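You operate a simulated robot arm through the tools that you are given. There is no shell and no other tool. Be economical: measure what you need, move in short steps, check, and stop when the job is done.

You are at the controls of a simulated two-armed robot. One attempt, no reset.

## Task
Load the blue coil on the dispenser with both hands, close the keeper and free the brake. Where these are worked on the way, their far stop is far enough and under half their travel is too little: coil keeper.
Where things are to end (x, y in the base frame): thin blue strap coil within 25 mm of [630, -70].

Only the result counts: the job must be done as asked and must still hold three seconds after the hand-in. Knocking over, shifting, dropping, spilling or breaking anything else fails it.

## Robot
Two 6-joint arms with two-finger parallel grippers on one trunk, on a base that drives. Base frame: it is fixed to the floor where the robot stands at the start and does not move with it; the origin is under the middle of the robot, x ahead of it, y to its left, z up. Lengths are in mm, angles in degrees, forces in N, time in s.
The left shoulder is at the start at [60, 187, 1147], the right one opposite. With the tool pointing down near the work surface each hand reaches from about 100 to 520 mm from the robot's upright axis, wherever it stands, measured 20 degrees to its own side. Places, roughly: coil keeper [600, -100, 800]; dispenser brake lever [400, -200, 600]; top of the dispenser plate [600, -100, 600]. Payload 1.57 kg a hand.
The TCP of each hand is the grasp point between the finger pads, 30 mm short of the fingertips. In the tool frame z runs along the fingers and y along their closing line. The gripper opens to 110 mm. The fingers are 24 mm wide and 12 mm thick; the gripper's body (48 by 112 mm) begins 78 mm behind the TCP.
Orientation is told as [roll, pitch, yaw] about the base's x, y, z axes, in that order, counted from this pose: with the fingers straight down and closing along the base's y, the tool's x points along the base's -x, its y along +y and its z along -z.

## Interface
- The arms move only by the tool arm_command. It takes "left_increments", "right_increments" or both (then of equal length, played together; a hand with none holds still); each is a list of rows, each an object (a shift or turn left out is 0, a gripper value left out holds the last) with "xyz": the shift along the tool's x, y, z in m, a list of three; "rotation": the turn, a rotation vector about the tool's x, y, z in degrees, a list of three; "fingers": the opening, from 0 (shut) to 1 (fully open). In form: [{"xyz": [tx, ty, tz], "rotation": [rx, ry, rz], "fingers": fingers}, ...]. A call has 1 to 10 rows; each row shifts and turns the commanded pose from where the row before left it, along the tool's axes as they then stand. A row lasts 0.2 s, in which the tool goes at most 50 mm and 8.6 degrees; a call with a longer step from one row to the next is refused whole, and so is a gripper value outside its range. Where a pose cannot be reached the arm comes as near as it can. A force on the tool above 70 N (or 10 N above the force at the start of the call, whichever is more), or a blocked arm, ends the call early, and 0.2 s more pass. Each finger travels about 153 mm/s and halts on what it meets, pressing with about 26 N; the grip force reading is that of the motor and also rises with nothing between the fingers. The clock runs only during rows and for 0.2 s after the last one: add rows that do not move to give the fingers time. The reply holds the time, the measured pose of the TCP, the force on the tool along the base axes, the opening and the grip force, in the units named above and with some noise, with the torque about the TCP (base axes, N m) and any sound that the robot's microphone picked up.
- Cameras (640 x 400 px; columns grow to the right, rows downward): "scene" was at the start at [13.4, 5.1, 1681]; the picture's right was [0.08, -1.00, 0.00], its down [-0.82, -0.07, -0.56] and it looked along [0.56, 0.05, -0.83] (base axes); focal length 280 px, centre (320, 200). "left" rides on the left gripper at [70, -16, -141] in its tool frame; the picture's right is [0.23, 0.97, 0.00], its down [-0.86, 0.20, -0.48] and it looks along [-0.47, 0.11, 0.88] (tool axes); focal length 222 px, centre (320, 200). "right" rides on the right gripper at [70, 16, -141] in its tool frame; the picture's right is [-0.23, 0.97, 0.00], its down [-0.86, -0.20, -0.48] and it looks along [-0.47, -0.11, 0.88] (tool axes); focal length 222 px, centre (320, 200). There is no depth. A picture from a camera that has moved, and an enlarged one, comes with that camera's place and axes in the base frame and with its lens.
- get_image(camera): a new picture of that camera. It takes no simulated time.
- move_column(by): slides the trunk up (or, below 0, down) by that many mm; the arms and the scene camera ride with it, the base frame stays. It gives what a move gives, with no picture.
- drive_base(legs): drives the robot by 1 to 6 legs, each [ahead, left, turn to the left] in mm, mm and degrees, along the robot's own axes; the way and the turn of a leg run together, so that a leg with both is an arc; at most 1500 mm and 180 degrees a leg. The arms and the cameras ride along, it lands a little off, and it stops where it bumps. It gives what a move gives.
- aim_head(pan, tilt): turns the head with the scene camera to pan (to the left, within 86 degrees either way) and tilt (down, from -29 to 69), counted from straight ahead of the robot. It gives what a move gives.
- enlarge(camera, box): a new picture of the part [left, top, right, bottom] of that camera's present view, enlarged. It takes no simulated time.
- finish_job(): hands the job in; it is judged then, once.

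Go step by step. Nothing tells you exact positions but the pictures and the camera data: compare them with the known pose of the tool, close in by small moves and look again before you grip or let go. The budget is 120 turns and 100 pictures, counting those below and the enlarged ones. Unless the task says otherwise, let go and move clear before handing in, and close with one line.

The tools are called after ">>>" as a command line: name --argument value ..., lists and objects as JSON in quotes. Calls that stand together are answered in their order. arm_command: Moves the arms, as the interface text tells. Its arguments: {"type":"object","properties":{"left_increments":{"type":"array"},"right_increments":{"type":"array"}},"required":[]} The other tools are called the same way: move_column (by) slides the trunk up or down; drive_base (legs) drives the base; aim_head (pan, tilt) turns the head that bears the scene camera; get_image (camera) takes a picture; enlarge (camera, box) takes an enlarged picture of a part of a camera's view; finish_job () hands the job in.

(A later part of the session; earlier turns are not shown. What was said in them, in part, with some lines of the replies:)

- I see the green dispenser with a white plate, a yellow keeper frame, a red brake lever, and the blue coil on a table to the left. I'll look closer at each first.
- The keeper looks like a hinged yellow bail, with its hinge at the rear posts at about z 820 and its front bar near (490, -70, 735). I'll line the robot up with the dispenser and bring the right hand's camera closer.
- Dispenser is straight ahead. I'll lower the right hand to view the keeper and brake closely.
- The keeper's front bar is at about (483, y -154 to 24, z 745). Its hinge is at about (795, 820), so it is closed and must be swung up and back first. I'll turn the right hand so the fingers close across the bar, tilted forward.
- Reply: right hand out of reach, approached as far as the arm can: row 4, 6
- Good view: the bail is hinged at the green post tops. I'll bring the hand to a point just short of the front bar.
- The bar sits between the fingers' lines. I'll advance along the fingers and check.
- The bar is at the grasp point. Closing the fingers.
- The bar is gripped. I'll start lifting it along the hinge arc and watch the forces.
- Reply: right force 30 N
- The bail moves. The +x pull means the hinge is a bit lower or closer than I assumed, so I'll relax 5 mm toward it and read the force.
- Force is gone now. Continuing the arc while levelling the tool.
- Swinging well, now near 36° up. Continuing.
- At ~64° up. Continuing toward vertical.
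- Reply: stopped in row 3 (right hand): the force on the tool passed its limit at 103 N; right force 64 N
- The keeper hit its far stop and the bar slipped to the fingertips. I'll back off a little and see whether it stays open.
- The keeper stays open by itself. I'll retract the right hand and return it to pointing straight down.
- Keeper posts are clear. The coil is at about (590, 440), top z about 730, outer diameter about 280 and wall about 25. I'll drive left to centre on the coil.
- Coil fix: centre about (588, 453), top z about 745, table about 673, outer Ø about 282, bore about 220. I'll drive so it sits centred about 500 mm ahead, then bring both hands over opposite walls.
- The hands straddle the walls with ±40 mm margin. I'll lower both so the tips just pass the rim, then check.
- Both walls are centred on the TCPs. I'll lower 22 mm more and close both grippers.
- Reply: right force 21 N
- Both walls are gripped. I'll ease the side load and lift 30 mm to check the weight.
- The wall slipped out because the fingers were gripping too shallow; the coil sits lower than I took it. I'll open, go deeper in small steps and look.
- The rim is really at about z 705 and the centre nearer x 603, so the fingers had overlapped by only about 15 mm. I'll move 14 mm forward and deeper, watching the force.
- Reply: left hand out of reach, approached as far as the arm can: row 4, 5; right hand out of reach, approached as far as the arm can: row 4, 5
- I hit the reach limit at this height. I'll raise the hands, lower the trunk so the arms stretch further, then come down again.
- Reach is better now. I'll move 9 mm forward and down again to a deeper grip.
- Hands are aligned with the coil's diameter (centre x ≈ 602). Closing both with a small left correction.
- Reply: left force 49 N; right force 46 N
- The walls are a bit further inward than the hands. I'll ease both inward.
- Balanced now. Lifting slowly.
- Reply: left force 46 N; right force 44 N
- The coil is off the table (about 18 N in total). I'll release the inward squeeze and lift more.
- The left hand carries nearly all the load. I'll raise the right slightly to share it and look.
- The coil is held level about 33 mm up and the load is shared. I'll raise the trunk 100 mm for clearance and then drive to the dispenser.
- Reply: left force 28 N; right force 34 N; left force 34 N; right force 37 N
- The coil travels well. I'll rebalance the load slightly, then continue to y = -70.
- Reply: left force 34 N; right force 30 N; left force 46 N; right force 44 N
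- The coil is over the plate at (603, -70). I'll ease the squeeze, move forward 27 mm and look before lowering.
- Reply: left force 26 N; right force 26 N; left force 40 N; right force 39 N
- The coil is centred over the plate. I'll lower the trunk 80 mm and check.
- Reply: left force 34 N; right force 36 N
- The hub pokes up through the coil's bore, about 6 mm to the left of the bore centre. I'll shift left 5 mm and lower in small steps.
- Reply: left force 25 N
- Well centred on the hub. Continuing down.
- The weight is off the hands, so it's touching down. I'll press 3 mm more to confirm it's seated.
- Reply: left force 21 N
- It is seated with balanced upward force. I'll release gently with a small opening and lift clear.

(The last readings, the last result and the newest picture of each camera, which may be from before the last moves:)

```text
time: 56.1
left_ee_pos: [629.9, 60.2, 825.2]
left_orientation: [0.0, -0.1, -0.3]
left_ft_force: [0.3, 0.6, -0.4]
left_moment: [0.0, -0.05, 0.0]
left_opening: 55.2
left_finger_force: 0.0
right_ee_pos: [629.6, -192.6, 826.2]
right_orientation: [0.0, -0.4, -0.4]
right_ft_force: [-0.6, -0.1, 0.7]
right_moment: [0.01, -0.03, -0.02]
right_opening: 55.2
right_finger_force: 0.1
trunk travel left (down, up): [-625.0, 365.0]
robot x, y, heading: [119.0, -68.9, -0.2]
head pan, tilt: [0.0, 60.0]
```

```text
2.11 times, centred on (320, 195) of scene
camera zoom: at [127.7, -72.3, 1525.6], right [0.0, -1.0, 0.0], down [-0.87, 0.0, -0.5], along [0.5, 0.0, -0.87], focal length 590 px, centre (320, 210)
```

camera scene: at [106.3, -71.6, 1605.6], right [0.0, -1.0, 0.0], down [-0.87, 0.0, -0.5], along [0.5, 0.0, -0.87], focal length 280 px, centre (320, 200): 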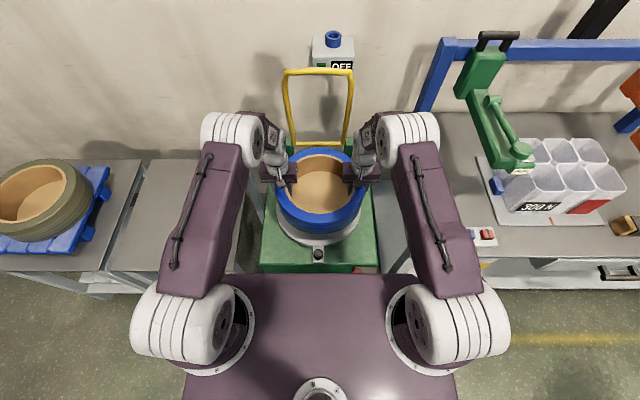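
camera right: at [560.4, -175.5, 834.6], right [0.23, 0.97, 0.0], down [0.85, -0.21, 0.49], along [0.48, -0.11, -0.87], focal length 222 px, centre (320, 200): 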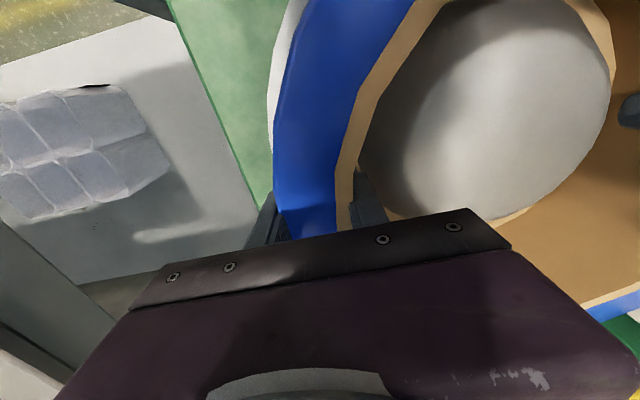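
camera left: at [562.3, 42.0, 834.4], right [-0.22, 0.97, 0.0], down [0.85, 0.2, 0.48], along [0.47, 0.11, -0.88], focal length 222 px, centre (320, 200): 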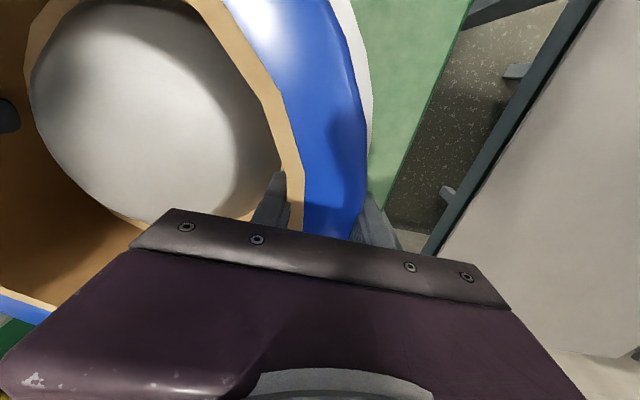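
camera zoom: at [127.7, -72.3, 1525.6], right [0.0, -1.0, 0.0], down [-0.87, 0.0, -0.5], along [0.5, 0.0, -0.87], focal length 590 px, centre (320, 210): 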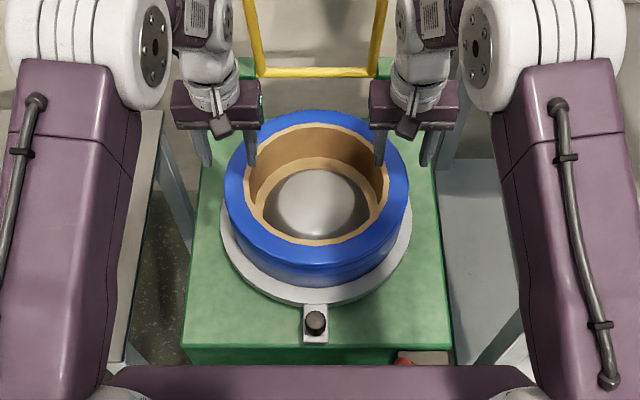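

The coil is loaded, centred on the hub. Next I'll raise the trunk, clear the left hand and turn the right hand toward the open keeper bar.

>>> move_column --by 170

>>> arm_command --right_increments '[{"xyz": [0.016, 0, -0.026]}, {"xyz": [0.016, 0, -0.026]}, {"xyz": [0.016, 0, -0.026]}, {"xyz": [0.016, 0.026, -0.026]}, {"xyz": [0.016, 0.026, -0.026]}, {"xyz": [0, 0.026, 0]}, {"xyz": [0, 0.026, 0]}, {"xyz": [0, 0.026, 0]}]' --left_increments '[{"xyz": [0.03, 0.02, -0.02]}, {"xyz": [0.03, 0.02, -0.02]}, {"xyz": [0.03, 0.02, -0.02]}, {"xyz": [0.03, 0.02, 0]}, {"xyz": [0.03, 0.02, 0]}, {"xyz": [0, 0.03, 0]}, {"xyz": [0, 0.03, 0]}, {"xyz": [0, 0.03, 0]}]'

>>> arm_command --right_increments '[{"rotation": [0, 0, -8.5]}, {"rotation": [0, 0, -8.5]}, {"rotation": [0, 0, -8.5]}, {"rotation": [0, 0, -8.5]}, {"rotation": [0, 0, -8.5]}, {"rotation": [0, 0, -8.5]}, {"rotation": [0, 0, -8.5]}, {"rotation": [0, 0, -8.5]}, {"rotation": [0, 0, -8.5]}, {"rotation": [0, 0, -8.5]}]'

>>> arm_command --right_increments '[{"rotation": [0, 0, -5]}, {"rotation": [8.5, 0, 0]}, {"rotation": [8.5, 0, 0]}, {"rotation": [8.5, 0, 0]}, {"rotation": [8.5, 0, 0]}, {"rotation": [8.5, 0, 0]}, {"rotation": [8.5, 0, 0]}, {"rotation": [8.5, 0, 0]}, {"rotation": [8.5, 0, 0]}]'

>>> get_image --camera "right"

>>> get_image --camera "scene"

```text
time: 58.1
left_ee_pos: [631.3, 61.1, 994.2]
left_orientation: [0.1, 0.0, -0.3]
left_ft_force: [-0.3, -0.8, 0.0]
left_moment: [0.02, 0.0, -0.01]
left_opening: 54.9
left_finger_force: 0.1
right_ee_pos: [631.0, -193.3, 997.4]
right_orientation: [0.0, -0.4, -0.4]
right_ft_force: [0.3, -0.5, 0.4]
right_moment: [-0.06, -0.01, 0.04]
right_opening: 54.9
right_finger_force: 0.1
trunk travel left (down, up): [-795.0, 195.0]
robot x, y, heading: [122.0, -72.6, 0.0]
head pan, tilt: [0.0, 60.0]
```

```text
time: 59.9
left_ee_pos: [482.0, 254.5, 1055.1]
left_orientation: [-0.1, 0.0, -0.3]
left_ft_force: [-1.3, 0.0, -0.1]
left_moment: [-0.04, -0.04, -0.02]
left_opening: 54.9
left_finger_force: 0.0
right_ee_pos: [550.1, -63.1, 1126.1]
right_orientation: [-0.2, -0.4, -0.3]
right_ft_force: [0.8, 0.4, 1.3]
right_moment: [0.01, 0.02, 0.03]
right_opening: 55.1
right_finger_force: 0.1
trunk travel left (down, up): [-795.0, 195.0]
robot x, y, heading: [121.2, -70.6, 0.1]
head pan, tilt: [0.0, 60.0]
```

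```text
time: 62.1
left_ee_pos: [483.2, 252.0, 1054.7]
left_orientation: [0.0, 0.1, -0.2]
left_ft_force: [-0.3, -0.5, -0.4]
left_moment: [0.0, 0.02, -0.01]
left_opening: 54.8
left_finger_force: 0.1
right_ee_pos: [550.9, -62.8, 1126.9]
right_orientation: [-0.4, -0.2, 84.8]
right_ft_force: [-0.5, 0.0, -0.1]
right_moment: [-0.02, 0.0, -0.02]
right_opening: 55.1
right_finger_force: 0.1
trunk travel left (down, up): [-795.0, 195.0]
robot x, y, heading: [120.8, -72.4, 0.1]
head pan, tilt: [0.0, 60.0]
```

```text
time: 64.1
left_ee_pos: [482.7, 252.7, 1054.0]
left_orientation: [0.1, 0.0, -0.2]
left_ft_force: [-0.2, -0.6, 0.0]
left_moment: [-0.02, -0.02, -0.02]
left_opening: 54.8
left_finger_force: 0.1
right_ee_pos: [550.4, -61.4, 1125.3]
right_orientation: [-68.4, 0.0, 89.8]
right_ft_force: [0.4, -0.2, 0.2]
right_moment: [-0.03, 0.03, -0.01]
right_opening: 55.2
right_finger_force: 0.0
trunk travel left (down, up): [-795.0, 195.0]
robot x, y, heading: [119.2, -68.9, -0.1]
head pan, tilt: [0.0, 60.0]
```

```text
34 pictures are left
camera right: at [412.5, -131.1, 1161.7], right [-0.36, 0.23, -0.91], down [-0.37, 0.86, 0.36], along [0.86, 0.46, -0.22], focal length 222 px, centre (320, 200)
```

right: 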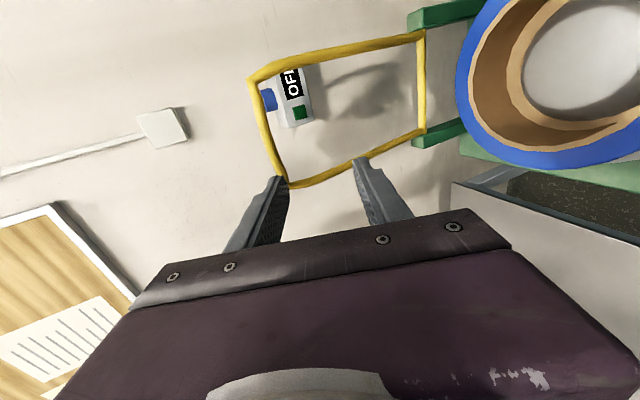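

```text
33 pictures are left
camera scene: at [130.0, -71.2, 1695.7], right [0.0, -1.0, 0.0], down [-0.87, 0.0, -0.5], along [0.5, 0.0, -0.87], focal length 280 px, centre (320, 200)
```

scene: 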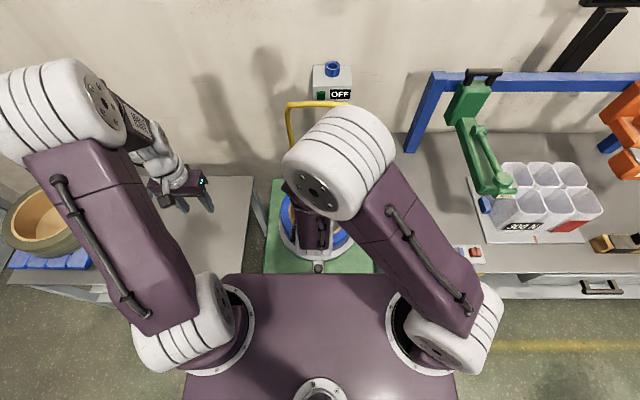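

The open bar's at about (796, y -151…27, z ~1120), i.e. vertical. I'll level the tool and approach it.

>>> arm_command --right_increments '[{"rotation": [8.5, 0, 0]}, {"rotation": [8.5, 0, 0]}, {"xyz": [0, -0.003, 0.045]}, {"xyz": [0, -0.003, 0.045]}, {"xyz": [0, -0.003, 0.045]}, {"xyz": [0, -0.003, 0.045]}]'

>>> get_image --camera "right"

```text
time: 65.5
left_ee_pos: [483.9, 252.5, 1054.7]
left_orientation: [0.1, 0.0, -0.3]
left_ft_force: [0.1, -0.4, -0.2]
left_moment: [0.02, 0.0, 0.01]
left_opening: 55.0
left_finger_force: 0.1
right_ee_pos: [733.9, -62.7, 1123.1]
right_orientation: [-85.3, 0.0, 89.7]
right_ft_force: [0.1, -0.5, -0.2]
right_moment: [0.01, -0.02, 0.02]
right_opening: 54.9
right_finger_force: 0.0
trunk travel left (down, up): [-795.0, 195.0]
robot x, y, heading: [120.1, -70.7, -0.4]
head pan, tilt: [0.0, 60.0]
```

```text
32 pictures are left
camera right: at [591.6, -131.9, 1117.9], right [-0.08, 0.23, -0.97], down [-0.46, 0.86, 0.24], along [0.89, 0.46, 0.04], focal length 222 px, centre (320, 200)
```

right: 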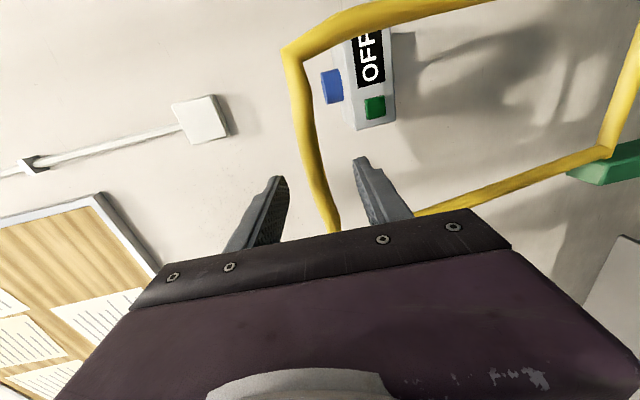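

Aligned with the bar. Advancing to straddle it and gripping.

>>> arm_command --right_increments '[{"xyz": [0, 0, 0.03]}, {"xyz": [0, 0, 0.03]}, {}]'

>>> arm_command --right_increments '[{"fingers": 0}, {}, {}]'

>>> get_image --camera "right"

```text
time: 66.3
left_ee_pos: [481.6, 253.3, 1055.6]
left_orientation: [0.0, -0.1, -0.3]
left_ft_force: [-0.1, 0.5, -0.1]
left_moment: [0.0, -0.01, -0.02]
left_opening: 55.0
left_finger_force: 0.1
right_ee_pos: [791.0, -62.6, 1119.9]
right_orientation: [-85.4, 0.1, 89.8]
right_ft_force: [0.2, -0.5, 0.3]
right_moment: [0.03, -0.02, 0.02]
right_opening: 55.2
right_finger_force: 0.1
trunk travel left (down, up): [-795.0, 195.0]
robot x, y, heading: [121.2, -70.4, 0.1]
head pan, tilt: [0.0, 60.0]
```

```text
time: 67.1
left_ee_pos: [482.5, 253.7, 1055.6]
left_orientation: [0.0, 0.0, -0.3]
left_ft_force: [0.8, 0.5, 0.3]
left_moment: [0.0, -0.04, -0.03]
left_opening: 55.1
left_finger_force: 0.0
right_ee_pos: [792.8, -63.1, 1118.2]
right_orientation: [-85.4, -0.1, 89.7]
right_ft_force: [-2.0, 0.1, -1.0]
right_moment: [-0.06, 0.01, 0.19]
right_opening: 21.4
right_finger_force: 35.2
trunk travel left (down, up): [-795.0, 195.0]
robot x, y, heading: [114.5, -71.9, -0.0]
head pan, tilt: [0.0, 60.0]
```

```text
31 pictures are left
camera right: at [649.0, -132.1, 1113.2], right [-0.08, 0.23, -0.97], down [-0.46, 0.86, 0.24], along [0.89, 0.46, 0.04], focal length 222 px, centre (320, 200)
```

right: 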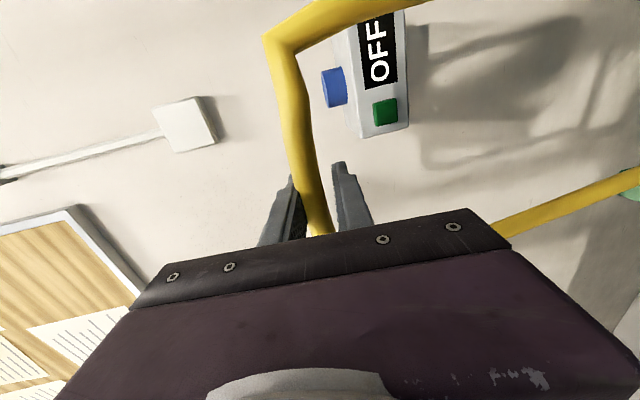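

Gripped. Refitting the arc gives the hinge at (782, 813) with r = 306. I'll swing the bail down along that arc.

>>> arm_command --right_increments '[{"xyz": [0, 0.0044, -0.0398], "rotation": [-4.5, 0, 0]}, {"xyz": [0, 0.0125, -0.038], "rotation": [-4.5, 0, 0]}, {"xyz": [0, 0.0203, -0.0346], "rotation": [-4.5, 0, 0]}, {"xyz": [0, 0.027, -0.0296], "rotation": [-4.5, 0, 0]}]'

>>> get_image --camera "right"

```text
time: 68.1
left_ee_pos: [486.8, 251.3, 1053.7]
left_orientation: [0.1, 0.4, -0.4]
left_ft_force: [-0.1, 0.5, 0.0]
left_moment: [-0.02, -0.02, 0.01]
left_opening: 55.0
left_finger_force: 0.0
right_ee_pos: [640.6, -63.6, 1079.5]
right_orientation: [-67.0, -0.1, 89.6]
right_ft_force: [15.6, -3.9, -24.5]
right_moment: [-0.09, 0.23, 0.44]
right_opening: 21.5
right_finger_force: 35.0
trunk travel left (down, up): [-795.0, 195.0]
robot x, y, heading: [117.0, -71.7, -0.4]
head pan, tilt: [0.0, 60.0]
```

```text
30 pictures are left
camera right: at [504.4, -132.3, 1119.3], right [-0.38, 0.23, -0.9], down [-0.36, 0.86, 0.37], along [0.85, 0.46, -0.24], focal length 222 px, centre (320, 200)
```

right: 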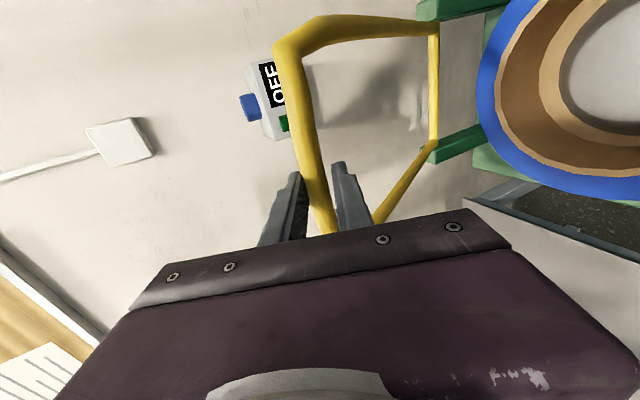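

Following well. Small inward radial correction, and continuing.

>>> arm_command --right_increments '[{"xyz": [0, 0.0344, -0.021], "rotation": [-4.5, 0, 0]}, {"xyz": [0, 0.0366, -0.0161], "rotation": [-4.5, 0, 0]}, {"xyz": [0, 0.0393, -0.008], "rotation": [-4.5, 0, 0]}, {"xyz": [0, 0.04, 0.0002], "rotation": [-4.5, 0, 0]}]'

```text
time: 69.1
left_ee_pos: [483.1, 251.8, 1054.9]
left_orientation: [0.2, 0.0, -0.3]
left_ft_force: [0.1, 0.2, 0.1]
left_moment: [-0.02, 0.0, -0.01]
left_opening: 55.0
left_finger_force: 0.1
right_ee_pos: [521.2, -61.6, 971.5]
right_orientation: [-49.3, -0.1, 89.6]
right_ft_force: [-0.3, -4.5, 2.2]
right_moment: [-0.8, -0.2, -0.48]
right_opening: 21.7
right_finger_force: 34.8
trunk travel left (down, up): [-795.0, 195.0]
robot x, y, heading: [117.8, -70.3, -0.1]
head pan, tilt: [0.0, 60.0]
```

>>> arm_command --right_increments '[{"xyz": [0, 0.0391, 0.0086], "rotation": [-4.5, 0, 0]}, {"xyz": [0, 0.0365, 0.0165], "rotation": [-4.5, 0, 0]}, {"xyz": [0, 0.0323, 0.0237], "rotation": [-4.5, 0, 0]}, {"xyz": [0, 0.0265, 0.0299]}]'

>>> get_image --camera "right"

```text
time: 70.1
left_ee_pos: [480.1, 251.9, 1056.5]
left_orientation: [0.2, -0.1, -0.3]
left_ft_force: [1.1, 0.0, 0.8]
left_moment: [-0.02, -0.03, -0.04]
left_opening: 55.1
left_finger_force: 0.0
right_ee_pos: [472.9, -62.2, 818.3]
right_orientation: [-35.7, 0.1, 89.7]
right_ft_force: [-13.6, -3.0, 1.4]
right_moment: [-0.19, 0.07, 0.08]
right_opening: 21.9
right_finger_force: 34.6
trunk travel left (down, up): [-795.0, 195.0]
robot x, y, heading: [119.0, -75.0, -0.1]
head pan, tilt: [0.0, 60.0]
```

```text
29 pictures are left
camera right: at [375.9, -130.9, 924.3], right [-0.79, 0.23, -0.57], down [-0.11, 0.86, 0.5], along [0.6, 0.46, -0.65], focal length 222 px, centre (320, 200)
```

right: 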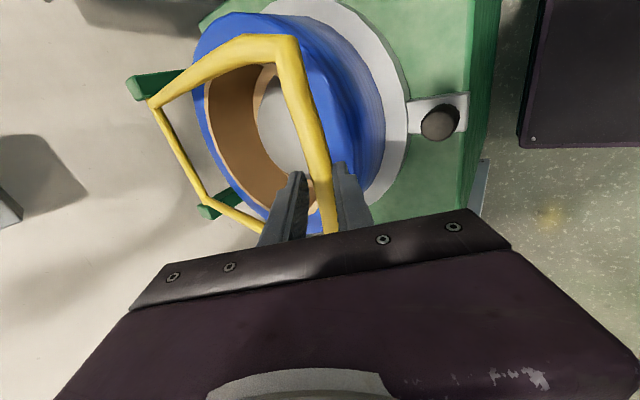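

Nearly horizontal now. To keep the fingertips off the coil I'll regrip with the bar nearer the tips before finishing.

>>> arm_command --right_increments '[{"fingers": 0.3}, {}, {"xyz": [0, 0, -0.018]}, {"fingers": 0}, {}, {}]'

>>> get_image --camera "right"

```text
time: 71.5
left_ee_pos: [481.5, 252.3, 1056.3]
left_orientation: [0.0, -0.1, -0.2]
left_ft_force: [0.4, 0.1, 0.1]
left_moment: [-0.03, 0.0, -0.01]
left_opening: 55.1
left_finger_force: 0.0
right_ee_pos: [463.4, -60.8, 834.5]
right_orientation: [-35.9, 0.0, 89.7]
right_ft_force: [-7.3, 0.4, -0.7]
right_moment: [-0.34, 0.24, 0.07]
right_opening: 20.4
right_finger_force: 33.6
trunk travel left (down, up): [-795.0, 195.0]
robot x, y, heading: [122.1, -72.1, -0.1]
head pan, tilt: [0.0, 60.0]
```

```text
28 pictures are left
camera right: at [366.7, -129.7, 939.4], right [-0.79, 0.23, -0.57], down [-0.11, 0.86, 0.5], along [0.61, 0.46, -0.65], focal length 222 px, centre (320, 200)
```

right: 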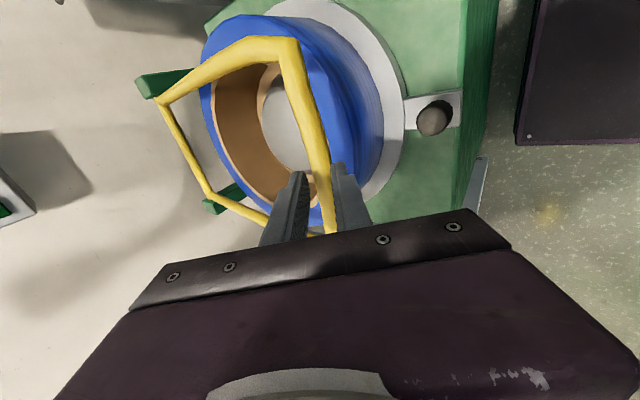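

>>> arm_command --right_increments '[{"xyz": [0, 0.0117, 0.0162]}, {"xyz": [0, 0.0117, 0.0162]}, {"xyz": [0, 0.0081, 0.0151]}, {}]'

>>> get_image --camera "right"

```text
time: 72.5
left_ee_pos: [479.0, 252.4, 1056.4]
left_orientation: [-0.1, -0.2, -0.4]
left_ft_force: [0.7, 0.6, -1.2]
left_moment: [0.0, 0.03, -0.02]
left_opening: 55.1
left_finger_force: 0.0
right_ee_pos: [464.9, -61.3, 778.4]
right_orientation: [-35.9, 0.0, 89.6]
right_ft_force: [-30.2, 4.6, 11.2]
right_moment: [0.01, 0.55, 0.19]
right_opening: 21.8
right_finger_force: 35.0
trunk travel left (down, up): [-795.0, 195.0]
robot x, y, heading: [118.2, -75.6, -0.2]
head pan, tilt: [0.0, 60.0]
```

```text
27 pictures are left
camera right: at [368.0, -130.9, 882.8], right [-0.79, 0.23, -0.57], down [-0.11, 0.86, 0.5], along [0.61, 0.46, -0.65], focal length 222 px, centre (320, 200)
```

right: 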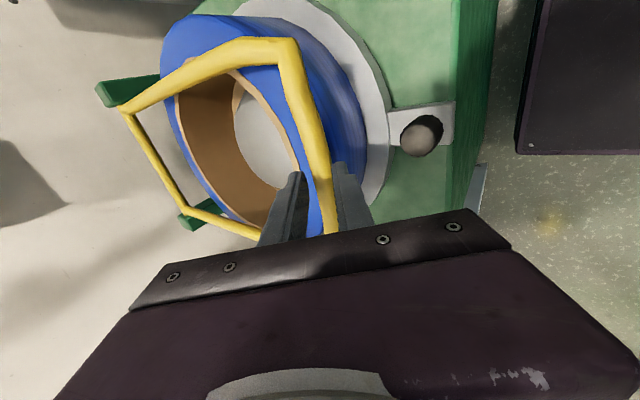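

Bar at z≈764, close to the closed position (~753). Finishing in small steps, watching the vertical force.

>>> arm_command --right_increments '[{"xyz": [0, 0.0059, 0.0031]}, {"xyz": [0, 0.0025, 0.0043]}, {}]'

>>> arm_command --right_increments '[{"xyz": [0, 0.0025, 0.0043]}, {}]'

```text
time: 73.3
left_ee_pos: [482.2, 251.9, 1054.1]
left_orientation: [0.1, -0.1, -0.3]
left_ft_force: [0.2, 0.2, 0.1]
left_moment: [-0.01, -0.02, -0.04]
left_opening: 54.9
left_finger_force: 0.0
right_ee_pos: [469.5, -60.0, 770.4]
right_orientation: [-36.7, -0.5, 89.4]
right_ft_force: [23.6, -6.4, 41.5]
right_moment: [-0.95, -0.83, -0.18]
right_opening: 22.0
right_finger_force: 34.5
trunk travel left (down, up): [-795.0, 195.0]
robot x, y, heading: [118.1, -69.9, -0.2]
head pan, tilt: [0.0, 60.0]
```

```text
time: 73.9
left_ee_pos: [483.4, 251.4, 1055.4]
left_orientation: [0.1, -0.1, -0.3]
left_ft_force: [-0.2, -0.4, -0.2]
left_moment: [-0.02, -0.03, -0.02]
left_opening: 54.9
left_finger_force: 0.2
right_ee_pos: [471.9, -58.0, 767.4]
right_orientation: [-37.1, -0.7, 89.7]
right_ft_force: [36.8, -7.7, 55.3]
right_moment: [-0.44, -1.0, 0.05]
right_opening: 21.7
right_finger_force: 34.5
trunk travel left (down, up): [-795.0, 195.0]
robot x, y, heading: [121.9, -73.4, 0.1]
head pan, tilt: [0.0, 60.0]
```

The bar is back at (483, 753), the closed stop, with firm resistance. I'll release and retract.

>>> arm_command --right_increments '[{"xyz": [0, -0.003, -0.004]}, {"fingers": 0.5}, {}, {"xyz": [0, 0, -0.03]}, {"xyz": [0, 0, -0.04]}, {"xyz": [0, 0, -0.04]}, {"xyz": [0, 0, -0.04]}]'

>>> get_image --camera "right"

>>> get_image --camera "scene"

```text
time: 75.4
left_ee_pos: [483.4, 251.9, 1054.5]
left_orientation: [0.0, -0.1, -0.3]
left_ft_force: [-0.5, -0.1, 0.4]
left_moment: [0.02, 0.0, 0.04]
left_opening: 55.0
left_finger_force: 0.0
right_ee_pos: [449.8, -83.9, 859.0]
right_orientation: [-37.2, -3.9, 77.3]
right_ft_force: [-0.3, -0.8, 0.2]
right_moment: [-0.04, 0.01, -0.02]
right_opening: 55.0
right_finger_force: 0.1
trunk travel left (down, up): [-795.0, 195.0]
robot x, y, heading: [124.1, -72.0, 0.1]
head pan, tilt: [0.0, 60.0]
stopped in row 7 (right hand): the arm was blocked; the commanded pose is now the measured one
```

```text
26 pictures are left
camera right: at [337.3, -137.0, 957.0], right [-0.7, 0.43, -0.57], down [0.05, 0.83, 0.56], along [0.71, 0.36, -0.6], focal length 222 px, centre (320, 200)
```

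right: 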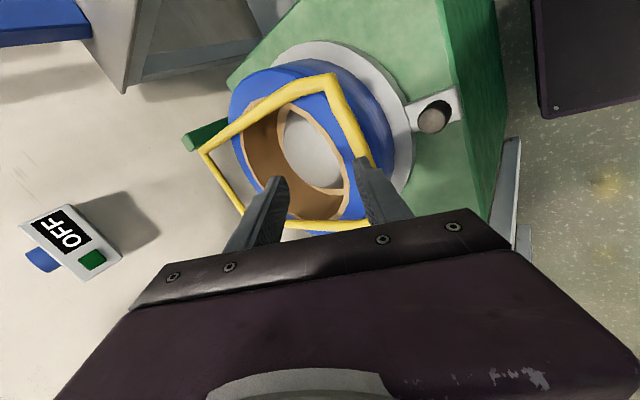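

```text
25 pictures are left
camera scene: at [130.3, -72.5, 1695.7], right [0.0, -1.0, 0.0], down [-0.87, 0.0, -0.5], along [0.5, 0.0, -0.87], focal length 280 px, centre (320, 200)
```

scene: 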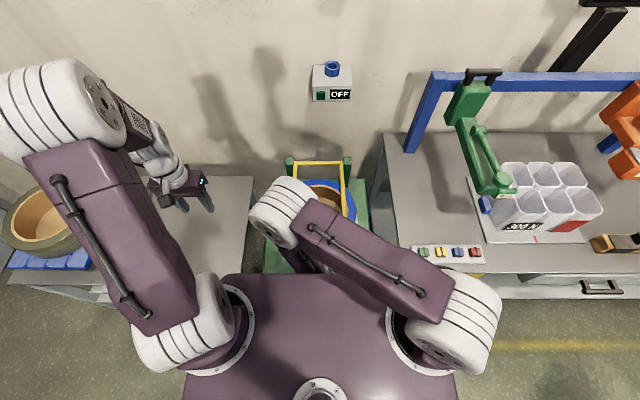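

The keeper is closed; the arm merely folded against its own limit. I'll back the robot off, straighten the right hand and look at the brake.

>>> drive_base --legs '[[-110, 0, 0]]'

>>> arm_command --right_increments '[{"xyz": [0, -0.02, -0.025]}, {"xyz": [0, -0.02, -0.025]}, {"xyz": [0, -0.02, -0.025], "rotation": [-8.5, 0, 0]}, {"rotation": [-8.5, 0, 0]}, {"rotation": [-8.5, 0, 0]}, {"rotation": [-8.5, 0, 0]}, {"rotation": [-3, 0, 0]}]'

>>> aim_head --pan -25 --tilt 60

>>> get_image --camera "scene"

```text
time: 76.6
left_ee_pos: [373.1, 253.7, 1053.7]
left_orientation: [0.0, 0.0, -0.2]
left_ft_force: [0.2, 0.1, -0.1]
left_moment: [-0.01, -0.01, 0.02]
left_opening: 55.0
left_finger_force: 0.0
right_ee_pos: [338.6, -83.6, 860.5]
right_orientation: [-37.1, -3.8, 77.3]
right_ft_force: [0.1, -0.4, 0.6]
right_moment: [0.02, -0.02, 0.02]
right_opening: 55.1
right_finger_force: 0.0
trunk travel left (down, up): [-795.0, 195.0]
robot x, y, heading: [11.2, -70.9, -0.2]
head pan, tilt: [0.0, 60.0]
```

```text
time: 78.2
left_ee_pos: [372.8, 251.4, 1054.9]
left_orientation: [-0.1, -0.1, -0.3]
left_ft_force: [0.4, 0.1, -0.4]
left_moment: [0.03, 0.0, 0.01]
left_opening: 54.9
left_finger_force: 0.0
right_ee_pos: [339.0, -86.4, 954.0]
right_orientation: [-0.2, -3.7, 77.3]
right_ft_force: [0.3, 0.0, 0.3]
right_moment: [0.05, -0.03, 0.0]
right_opening: 54.8
right_finger_force: 0.0
right hand out of reach, approached as far as the arm can: row 6
trunk travel left (down, up): [-795.0, 195.0]
robot x, y, heading: [13.0, -70.8, 0.1]
head pan, tilt: [0.0, 60.0]
```

```text
time: 79.1
left_ee_pos: [372.8, 252.7, 1054.4]
left_orientation: [0.0, 0.0, -0.2]
left_ft_force: [0.4, 0.1, 0.0]
left_moment: [0.02, 0.0, 0.01]
left_opening: 54.8
left_finger_force: 0.0
right_ee_pos: [339.5, -87.0, 955.2]
right_orientation: [-0.2, -3.8, 77.3]
right_ft_force: [0.1, 0.5, 0.2]
right_moment: [0.02, 0.01, 0.04]
right_opening: 54.9
right_finger_force: 0.1
trunk travel left (down, up): [-795.0, 195.0]
robot x, y, heading: [11.7, -72.9, -0.1]
head pan, tilt: [-25.0, 60.0]
```

```text
24 pictures are left
camera scene: at [12.9, -100.1, 1695.7], right [-0.42, -0.91, 0.0], down [-0.78, 0.37, -0.5], along [0.45, -0.21, -0.87], focal length 280 px, centre (320, 200)
```

scene: 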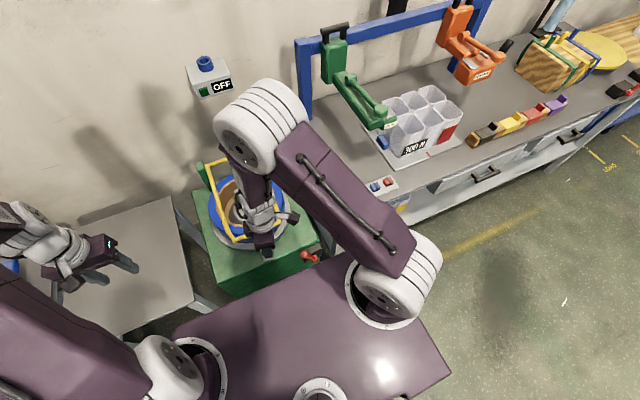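

>>> enlarge --camera "scene" --box '[270, 225, 350, 285]'

>>> enlarge --camera "scene" --box '[180, 140, 340, 300]'

>>> get_image --camera "right"

```text
6.67 times, centred on (310, 255) of scene
camera zoom: at [12.9, -100.1, 1695.7], right [-0.42, -0.91, 0.0], down [-0.78, 0.37, -0.5], along [0.45, -0.21, -0.87], focal length 1869 px, centre (387, -167)
```

zoom: 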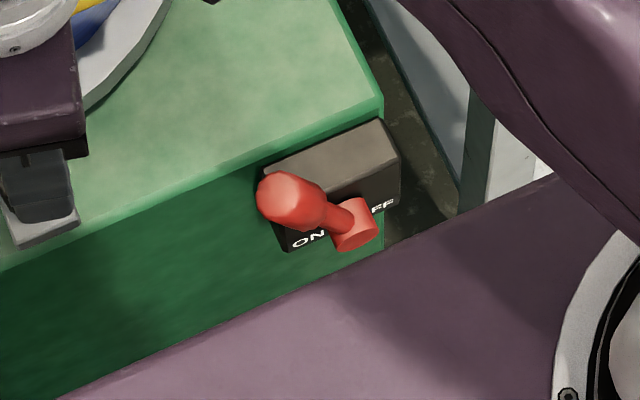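

```text
2.50 times, centred on (260, 220) of scene
camera zoom: at [12.9, -100.1, 1695.7], right [-0.42, -0.91, 0.0], down [-0.78, 0.37, -0.5], along [0.45, -0.21, -0.87], focal length 701 px, centre (470, 150)
```

zoom: 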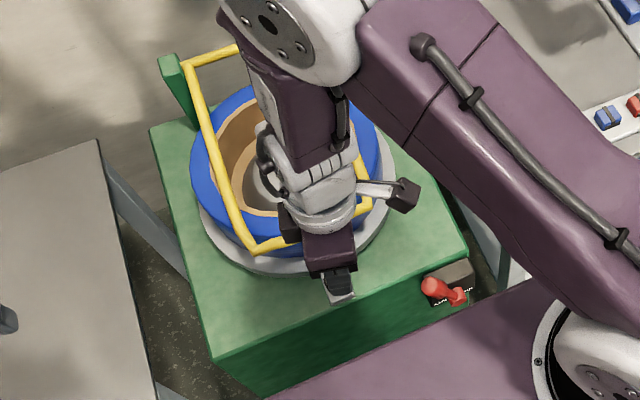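

```text
21 pictures are left
camera right: at [306.1, -160.3, 1090.1], right [-0.9, 0.43, 0.01], down [0.37, 0.76, 0.54], along [0.22, 0.49, -0.84], focal length 222 px, centre (320, 200)
```

right: 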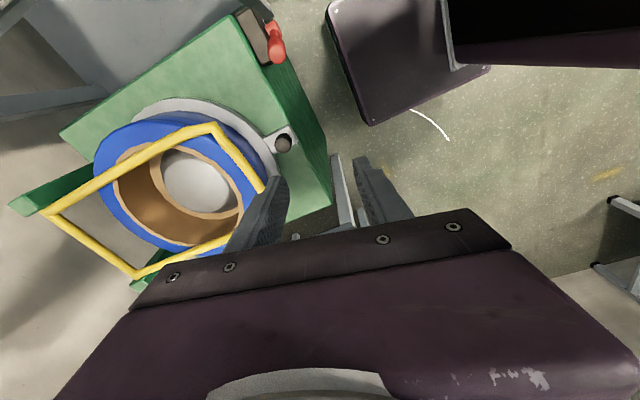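

The brake box shows ON at the left and OFF at the right, and the lever knob now points left (ON). I need to swing it right to OFF. I'll bring the right hand square above it for a close look.

>>> arm_command --right_increments '[{"rotation": [0, 0, 8.5]}, {"rotation": [0, 0, 8.5]}, {"rotation": [0, 0, 8.5]}, {"rotation": [0, 0, 8.5]}, {"rotation": [0, 0, 8.5]}, {"rotation": [0, 0, 8.5]}, {"rotation": [0, 0, 8.5]}, {"rotation": [0, 0, 8.5]}, {"rotation": [0, 0, 8.5]}]'

>>> arm_command --right_increments '[{"xyz": [0.01, -0.028, 0], "fingers": 0}, {"xyz": [0.01, -0.028, 0.02]}, {"xyz": [0.01, -0.028, 0.025]}, {"xyz": [0.01, -0.028, 0.03]}, {"xyz": [0, 0, 0.03]}]'

>>> get_image --camera "right"

```text
time: 81.1
left_ee_pos: [371.9, 253.1, 1055.1]
left_orientation: [0.0, 0.0, -0.3]
left_ft_force: [0.6, 0.1, -0.2]
left_moment: [-0.01, -0.02, 0.0]
left_opening: 55.0
left_finger_force: 0.0
right_ee_pos: [332.9, -93.6, 947.4]
right_orientation: [4.2, -1.3, 0.6]
right_ft_force: [0.2, -0.2, 0.6]
right_moment: [0.04, 0.0, 0.01]
right_opening: 54.9
right_finger_force: 0.0
right hand out of reach, approached as far as the arm can: row 8, 9
trunk travel left (down, up): [-795.0, 195.0]
robot x, y, heading: [9.7, -70.3, 0.0]
head pan, tilt: [-25.0, 60.0]
```

```text
time: 82.3
left_ee_pos: [372.1, 253.4, 1053.4]
left_orientation: [0.0, 0.1, -0.2]
left_ft_force: [0.6, -0.2, -0.2]
left_moment: [0.0, -0.02, -0.01]
left_opening: 55.0
left_finger_force: 0.0
right_ee_pos: [299.1, -176.4, 847.1]
right_orientation: [3.6, -1.1, 0.9]
right_ft_force: [-0.8, 0.4, 0.5]
right_moment: [0.0, -0.01, 0.01]
right_opening: 0.0
right_finger_force: 21.0
right hand out of reach, approached as far as the arm can: row 1, 2
trunk travel left (down, up): [-795.0, 195.0]
robot x, y, heading: [12.0, -70.3, -0.2]
head pan, tilt: [-25.0, 60.0]
```

```text
20 pictures are left
camera right: at [227.1, -170.5, 986.8], right [0.21, 0.97, 0.07], down [0.85, -0.22, 0.48], along [0.48, -0.05, -0.87], focal length 222 px, centre (320, 200)
```

right: 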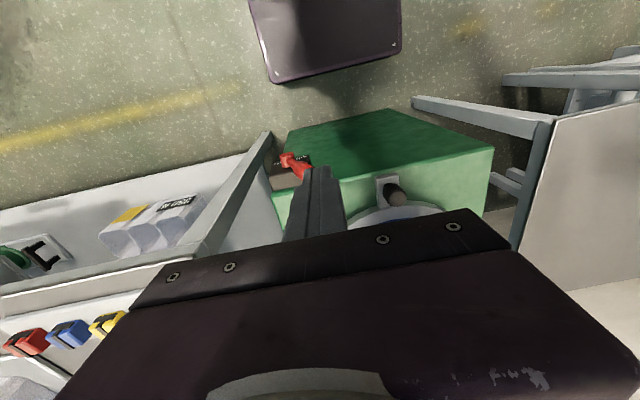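

>>> enlarge --camera "right" --box '[250, 135, 340, 195]'

>>> enlarge --camera "scene" --box '[280, 230, 340, 275]'

```text
6.67 times, centred on (295, 165) of right
camera zoom: at [227.1, -170.5, 986.8], right [0.21, 0.97, 0.07], down [0.85, -0.22, 0.48], along [0.48, -0.05, -0.87], focal length 1481 px, centre (487, 433)
```

zoom: 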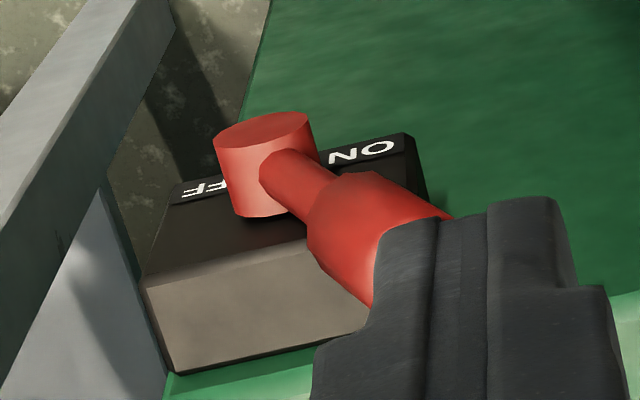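

```text
8.89 times, centred on (310, 252) of scene
camera zoom: at [13.4, -99.0, 1695.8], right [-0.42, -0.91, 0.0], down [-0.78, 0.37, -0.5], along [0.45, -0.21, -0.87], focal length 2492 px, centre (409, -267)
```

zoom: 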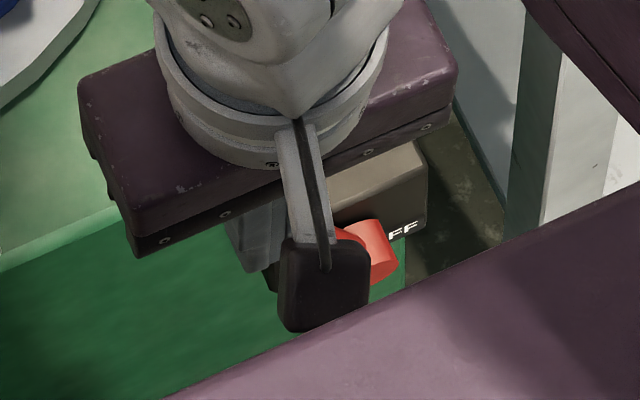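

Now it's clear. The lever pivots on a hub at about (348, -230, 600), with the knob at about (367, -203, 633) leaning left to ON. I'll bring the closed fingers down on its left side and then push it right.

>>> arm_command --right_increments '[{"xyz": [-0.019, 0.008, 0]}, {"xyz": [-0.019, 0.008, 0.01]}, {"xyz": [-0.018, 0.007, 0.03]}, {"xyz": [0, 0, 0.04]}, {"xyz": [0, 0, 0.04]}, {"xyz": [0, 0, 0.03]}]'

>>> get_image --camera "right"

>>> enlarge --camera "scene" --box '[270, 210, 350, 270]'

```text
time: 83.7
left_ee_pos: [372.3, 253.5, 1055.4]
left_orientation: [0.1, 0.0, -0.2]
left_ft_force: [-0.6, 0.0, 0.4]
left_moment: [0.02, 0.0, -0.01]
left_opening: 55.3
left_finger_force: 0.1
right_ee_pos: [357.4, -143.8, 699.0]
right_orientation: [3.8, -1.0, 0.8]
right_ft_force: [1.0, 0.2, 0.1]
right_moment: [0.02, -0.02, -0.01]
right_opening: 0.2
right_finger_force: 21.2
trunk travel left (down, up): [-795.0, 195.0]
robot x, y, heading: [7.6, -72.2, -0.3]
head pan, tilt: [-25.0, 60.0]
```

```text
17 pictures are left
camera right: at [285.5, -137.4, 839.8], right [0.21, 0.97, 0.07], down [0.85, -0.22, 0.48], along [0.48, -0.05, -0.87], focal length 222 px, centre (320, 200)
```

right: 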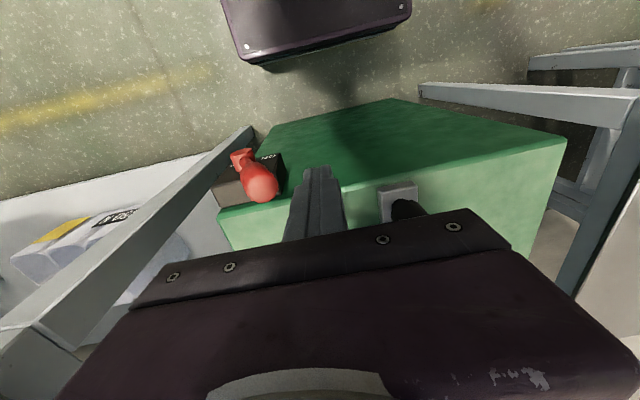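

```text
6.67 times, centred on (310, 240) of scene
camera zoom: at [13.5, -100.3, 1695.8], right [-0.42, -0.91, 0.0], down [-0.78, 0.37, -0.5], along [0.45, -0.21, -0.87], focal length 1869 px, centre (387, -67)
```

zoom: 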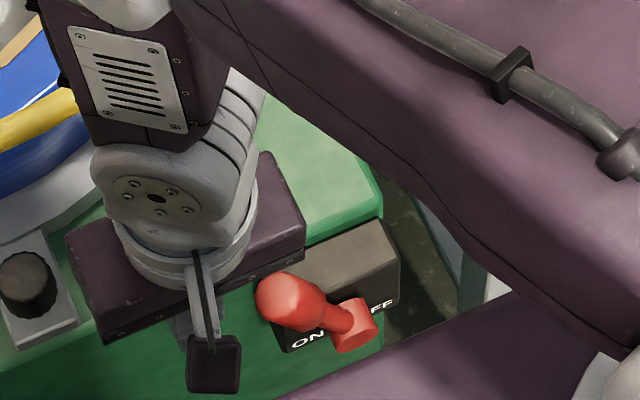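

The lever is fully visible, with the knob end at about (365, -198, 648) and the pivot at about (355, -237, 570). I'll lower the fingers beside it and push right.

>>> arm_command --right_increments '[{"xyz": [0, 0, 0.022]}, {"xyz": [0, 0, 0.022]}, {"xyz": [0, -0.013, 0]}, {"xyz": [0, -0.013, 0]}, {"xyz": [0, -0.013, 0]}, {"xyz": [0, -0.013, 0]}, {"xyz": [0, -0.013, 0]}]'

>>> get_image --camera "right"

```text
time: 85.1
left_ee_pos: [364.6, 257.0, 1057.8]
left_orientation: [-0.1, -0.4, -0.1]
left_ft_force: [0.4, -0.7, 0.1]
left_moment: [0.02, 0.03, -0.03]
left_opening: 55.0
left_finger_force: 0.2
right_ee_pos: [360.4, -189.0, 659.2]
right_orientation: [3.9, -1.9, 1.0]
right_ft_force: [-21.3, 21.4, 67.0]
right_moment: [-1.12, 0.21, -0.32]
right_opening: 0.0
right_finger_force: 21.1
trunk travel left (down, up): [-795.0, 195.0]
robot x, y, heading: [9.5, -72.2, 0.2]
head pan, tilt: [-25.0, 60.0]
stopped in row 7 (right hand): the force on the tool passed its limit at 80 N (the readings are from after the stop); the commanded pose is now the measured one
```

```text
15 pictures are left
camera right: at [285.4, -183.3, 798.0], right [0.21, 0.98, 0.07], down [0.84, -0.21, 0.49], along [0.5, -0.04, -0.87], focal length 222 px, centre (320, 200)
```

right: 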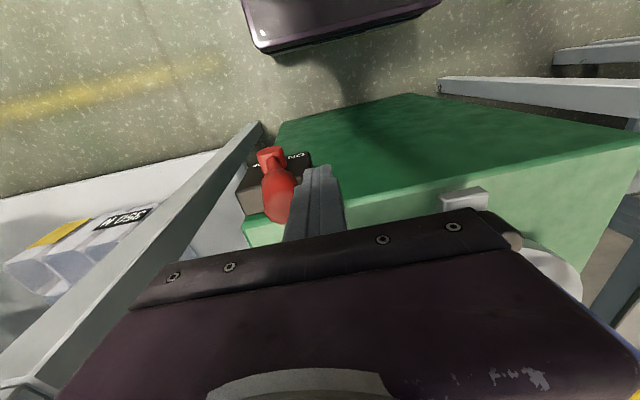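

The lever is moving, but the fingertips met the box top. I'll raise 12 mm, back off a little in x, and continue pushing.

>>> arm_command --right_increments '[{"xyz": [0, 0.004, -0.012]}, {"xyz": [0.006, 0, 0]}, {"xyz": [0, -0.012, 0]}, {"xyz": [0, -0.012, 0]}, {"xyz": [0, -0.012, 0]}]'

>>> get_image --camera "right"

```text
time: 86.3
left_ee_pos: [369.9, 255.4, 1055.5]
left_orientation: [0.0, -0.1, 0.0]
left_ft_force: [0.2, -0.7, -0.3]
left_moment: [-0.01, 0.02, -0.03]
left_opening: 55.1
left_finger_force: 0.1
right_ee_pos: [358.2, -223.2, 665.2]
right_orientation: [3.7, -1.6, 1.0]
right_ft_force: [-0.6, 2.9, 12.7]
right_moment: [0.05, -0.05, 0.0]
right_opening: 0.0
right_finger_force: 21.3
trunk travel left (down, up): [-795.0, 195.0]
robot x, y, heading: [9.2, -68.7, 0.1]
head pan, tilt: [-25.0, 60.0]
```

```text
14 pictures are left
camera right: at [284.0, -219.3, 804.3], right [0.21, 0.98, 0.07], down [0.85, -0.22, 0.49], along [0.49, -0.04, -0.87], focal length 222 px, centre (320, 200)
```

right: 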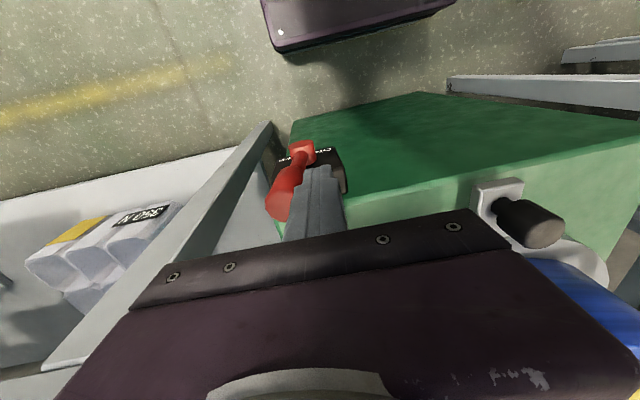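

It's past vertical. Continuing to the OFF stop in small steps.

>>> arm_command --right_increments '[{"xyz": [0, -0.004, -0.003]}, {"xyz": [0, -0.01, 0]}, {"xyz": [0, -0.01, 0]}]'

>>> get_image --camera "right"

```text
time: 87.1
left_ee_pos: [372.1, 255.0, 1053.1]
left_orientation: [0.0, 0.0, -0.1]
left_ft_force: [0.3, 0.2, 0.6]
left_moment: [-0.01, -0.01, 0.0]
left_opening: 55.0
left_finger_force: 0.1
right_ee_pos: [358.3, -248.0, 665.2]
right_orientation: [3.8, -1.5, 1.0]
right_ft_force: [-3.0, 10.5, -0.5]
right_moment: [0.32, 0.08, 0.0]
right_opening: 0.0
right_finger_force: 21.1
trunk travel left (down, up): [-795.0, 195.0]
robot x, y, heading: [9.1, -70.4, -0.1]
head pan, tilt: [-25.0, 60.0]
```

```text
13 pictures are left
camera right: at [284.9, -243.0, 805.1], right [0.21, 0.98, 0.07], down [0.85, -0.22, 0.49], along [0.49, -0.04, -0.87], focal length 222 px, centre (320, 200)
```

right: 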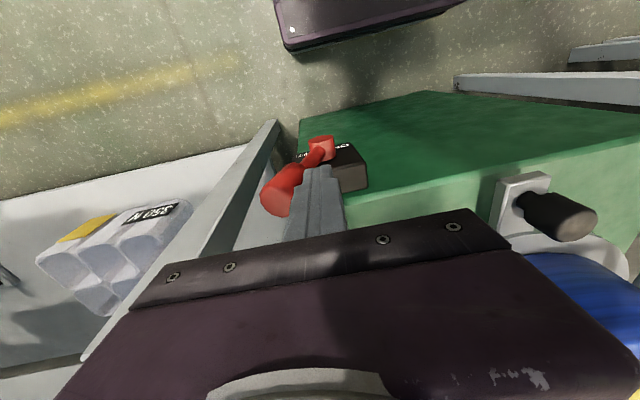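

>>> arm_command --right_increments '[{"xyz": [0, -0.006, 0]}, {"xyz": [0, -0.006, 0]}, {}]'

```text
time: 87.8
left_ee_pos: [367.8, 261.0, 1054.5]
left_orientation: [-0.1, -0.1, 0.1]
left_ft_force: [-0.6, -0.4, 0.7]
left_moment: [0.07, 0.0, 0.01]
left_opening: 55.2
left_finger_force: 0.0
right_ee_pos: [358.7, -250.3, 665.8]
right_orientation: [4.2, -2.1, 1.9]
right_ft_force: [-6.6, 45.3, 14.8]
right_moment: [1.29, 0.08, 0.09]
right_opening: 0.2
right_finger_force: 21.1
trunk travel left (down, up): [-795.0, 195.0]
robot x, y, heading: [7.9, -69.4, 0.2]
head pan, tilt: [-25.0, 60.0]
stopped in row 3 (right hand): the force on the tool passed its limit at 74 N (the readings are from after the stop); the commanded pose is now the measured one
```

At the hard stop (OFF). I'll back off, raise the hand and inspect everything.

>>> arm_command --right_increments '[{"xyz": [0, 0.01, 0]}, {"xyz": [0, 0.01, 0]}, {"xyz": [0.01, 0, -0.03]}, {"xyz": [0.01, 0, -0.045]}, {"xyz": [0.01, 0, -0.045]}, {"xyz": [0.01, -0.03, -0.045]}, {"xyz": [0.01, -0.03, -0.045]}, {"xyz": [0.01, -0.03, -0.045]}, {"xyz": [0.01, -0.03, -0.02]}]'

>>> aim_head --pan 0 --tilt 55

>>> enlarge --camera "scene" --box '[240, 120, 420, 300]'

>>> get_image --camera "right"

```text
refused: row 6 steps farther than a row can; nothing moved
```

```text
time: 88.7
left_ee_pos: [369.0, 262.4, 1052.7]
left_orientation: [-0.4, -0.1, 0.1]
left_ft_force: [0.6, 0.3, -0.2]
left_moment: [-0.01, 0.0, 0.01]
left_opening: 54.9
left_finger_force: 0.2
right_ee_pos: [358.9, -250.8, 666.5]
right_orientation: [3.9, -2.0, 1.6]
right_ft_force: [-6.1, 51.6, 17.4]
right_moment: [1.48, 0.14, 0.12]
right_opening: 0.1
right_finger_force: 21.2
trunk travel left (down, up): [-795.0, 195.0]
robot x, y, heading: [10.7, -70.0, 0.1]
head pan, tilt: [0.0, 55.0]
```

```text
2.22 times, centred on (330, 210) of scene
camera zoom: at [21.7, -60.2, 1701.8], right [0.0, -1.0, 0.01], down [-0.82, -0.01, -0.57], along [0.57, 0.0, -0.82], focal length 623 px, centre (298, 178)
```

zoom: 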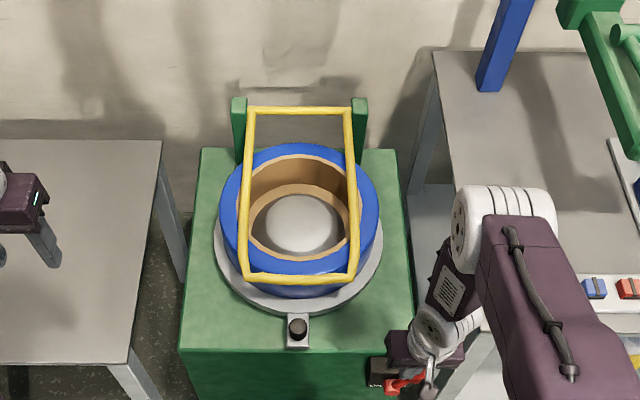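

```text
11 pictures are left
camera right: at [283.5, -246.7, 804.8], right [0.2, 0.98, 0.08], down [0.84, -0.21, 0.49], along [0.5, -0.03, -0.87], focal length 222 px, centre (320, 200)
```

right: 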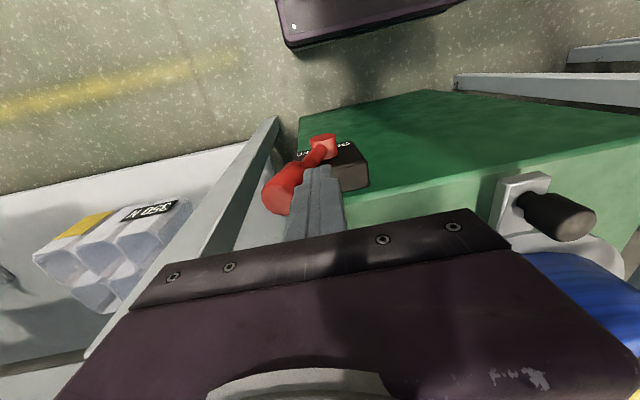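

>>> arm_command --right_increments '[{"xyz": [0, 0.01, 0]}, {"xyz": [0, 0.01, 0]}, {"xyz": [0.01, 0, -0.03]}, {"xyz": [0.01, 0, -0.04]}, {"xyz": [0.01, 0, -0.04]}, {"xyz": [0.01, 0, -0.04]}, {"xyz": [0.01, -0.02, -0.04]}, {"xyz": [0.01, -0.03, -0.03]}, {"xyz": [0, -0.04, -0.02]}, {"xyz": [0, -0.04, -0.02]}]'

>>> get_image --camera "right"

>>> get_image --camera "scene"

>>> enlarge --camera "scene" --box '[240, 140, 400, 300]'

```text
time: 90.9
left_ee_pos: [369.3, 256.4, 1055.8]
left_orientation: [0.1, -0.1, 0.0]
left_ft_force: [0.4, 0.3, -0.1]
left_moment: [-0.01, -0.01, 0.01]
left_opening: 55.1
left_finger_force: 0.0
right_ee_pos: [294.3, -386.1, 915.3]
right_orientation: [4.2, -1.8, 1.2]
right_ft_force: [-1.1, 0.4, 0.6]
right_moment: [-0.02, -0.01, 0.0]
right_opening: 0.0
right_finger_force: 21.3
trunk travel left (down, up): [-795.0, 195.0]
robot x, y, heading: [12.2, -70.3, 0.4]
head pan, tilt: [0.0, 55.0]
```

```text
10 pictures are left
camera right: at [219.7, -383.2, 1055.3], right [0.2, 0.98, 0.08], down [0.85, -0.21, 0.49], along [0.49, -0.03, -0.87], focal length 222 px, centre (320, 200)
```

right: 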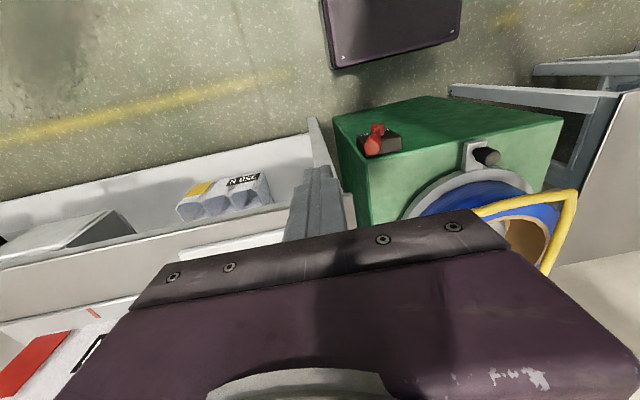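

```text
9 pictures are left
camera scene: at [23.3, -72.3, 1701.7], right [0.0, -1.0, 0.0], down [-0.82, 0.0, -0.57], along [0.57, 0.0, -0.82], focal length 280 px, centre (320, 200)
```

scene: 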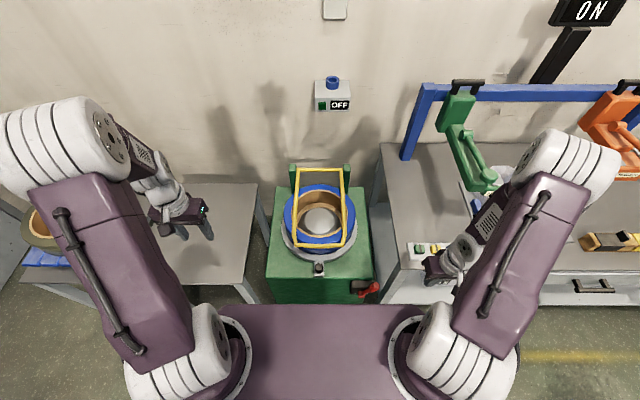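

```text
2.50 times, centred on (320, 220) of scene
camera zoom: at [23.3, -72.3, 1701.7], right [0.0, -1.0, 0.0], down [-0.82, 0.0, -0.57], along [0.57, 0.0, -0.82], focal length 701 px, centre (320, 150)
```

zoom: 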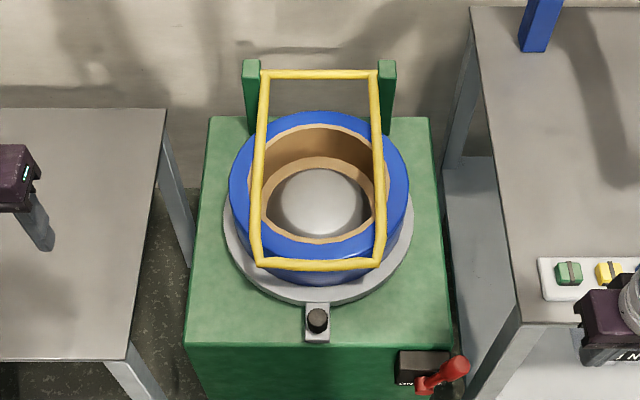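

>>> enlarge --camera "right" --box '[335, 100, 425, 170]'

```text
5.71 times, centred on (380, 135) of right
camera zoom: at [219.7, -383.2, 1055.3], right [0.2, 0.98, 0.08], down [0.85, -0.21, 0.49], along [0.49, -0.03, -0.87], focal length 1269 px, centre (-23, 571)
```

zoom: 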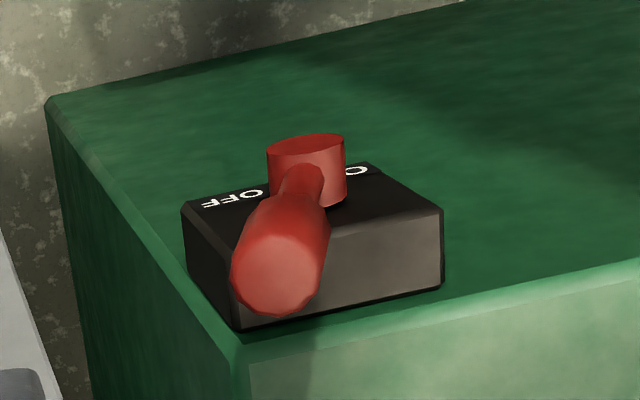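

The lever stands at its OFF stop, the keeper is down at its closed stop over the coil, and the coil sits on the hub at about (632, -67). Both hands are clear, so I'm handing in.

>>> finish_job

```text
The job is handed in.
```

I loaded the blue coil on the dispenser at about (632, -67), closed the keeper to its stop, moved the brake lever to OFF, left both hands clear, and handed the job in.
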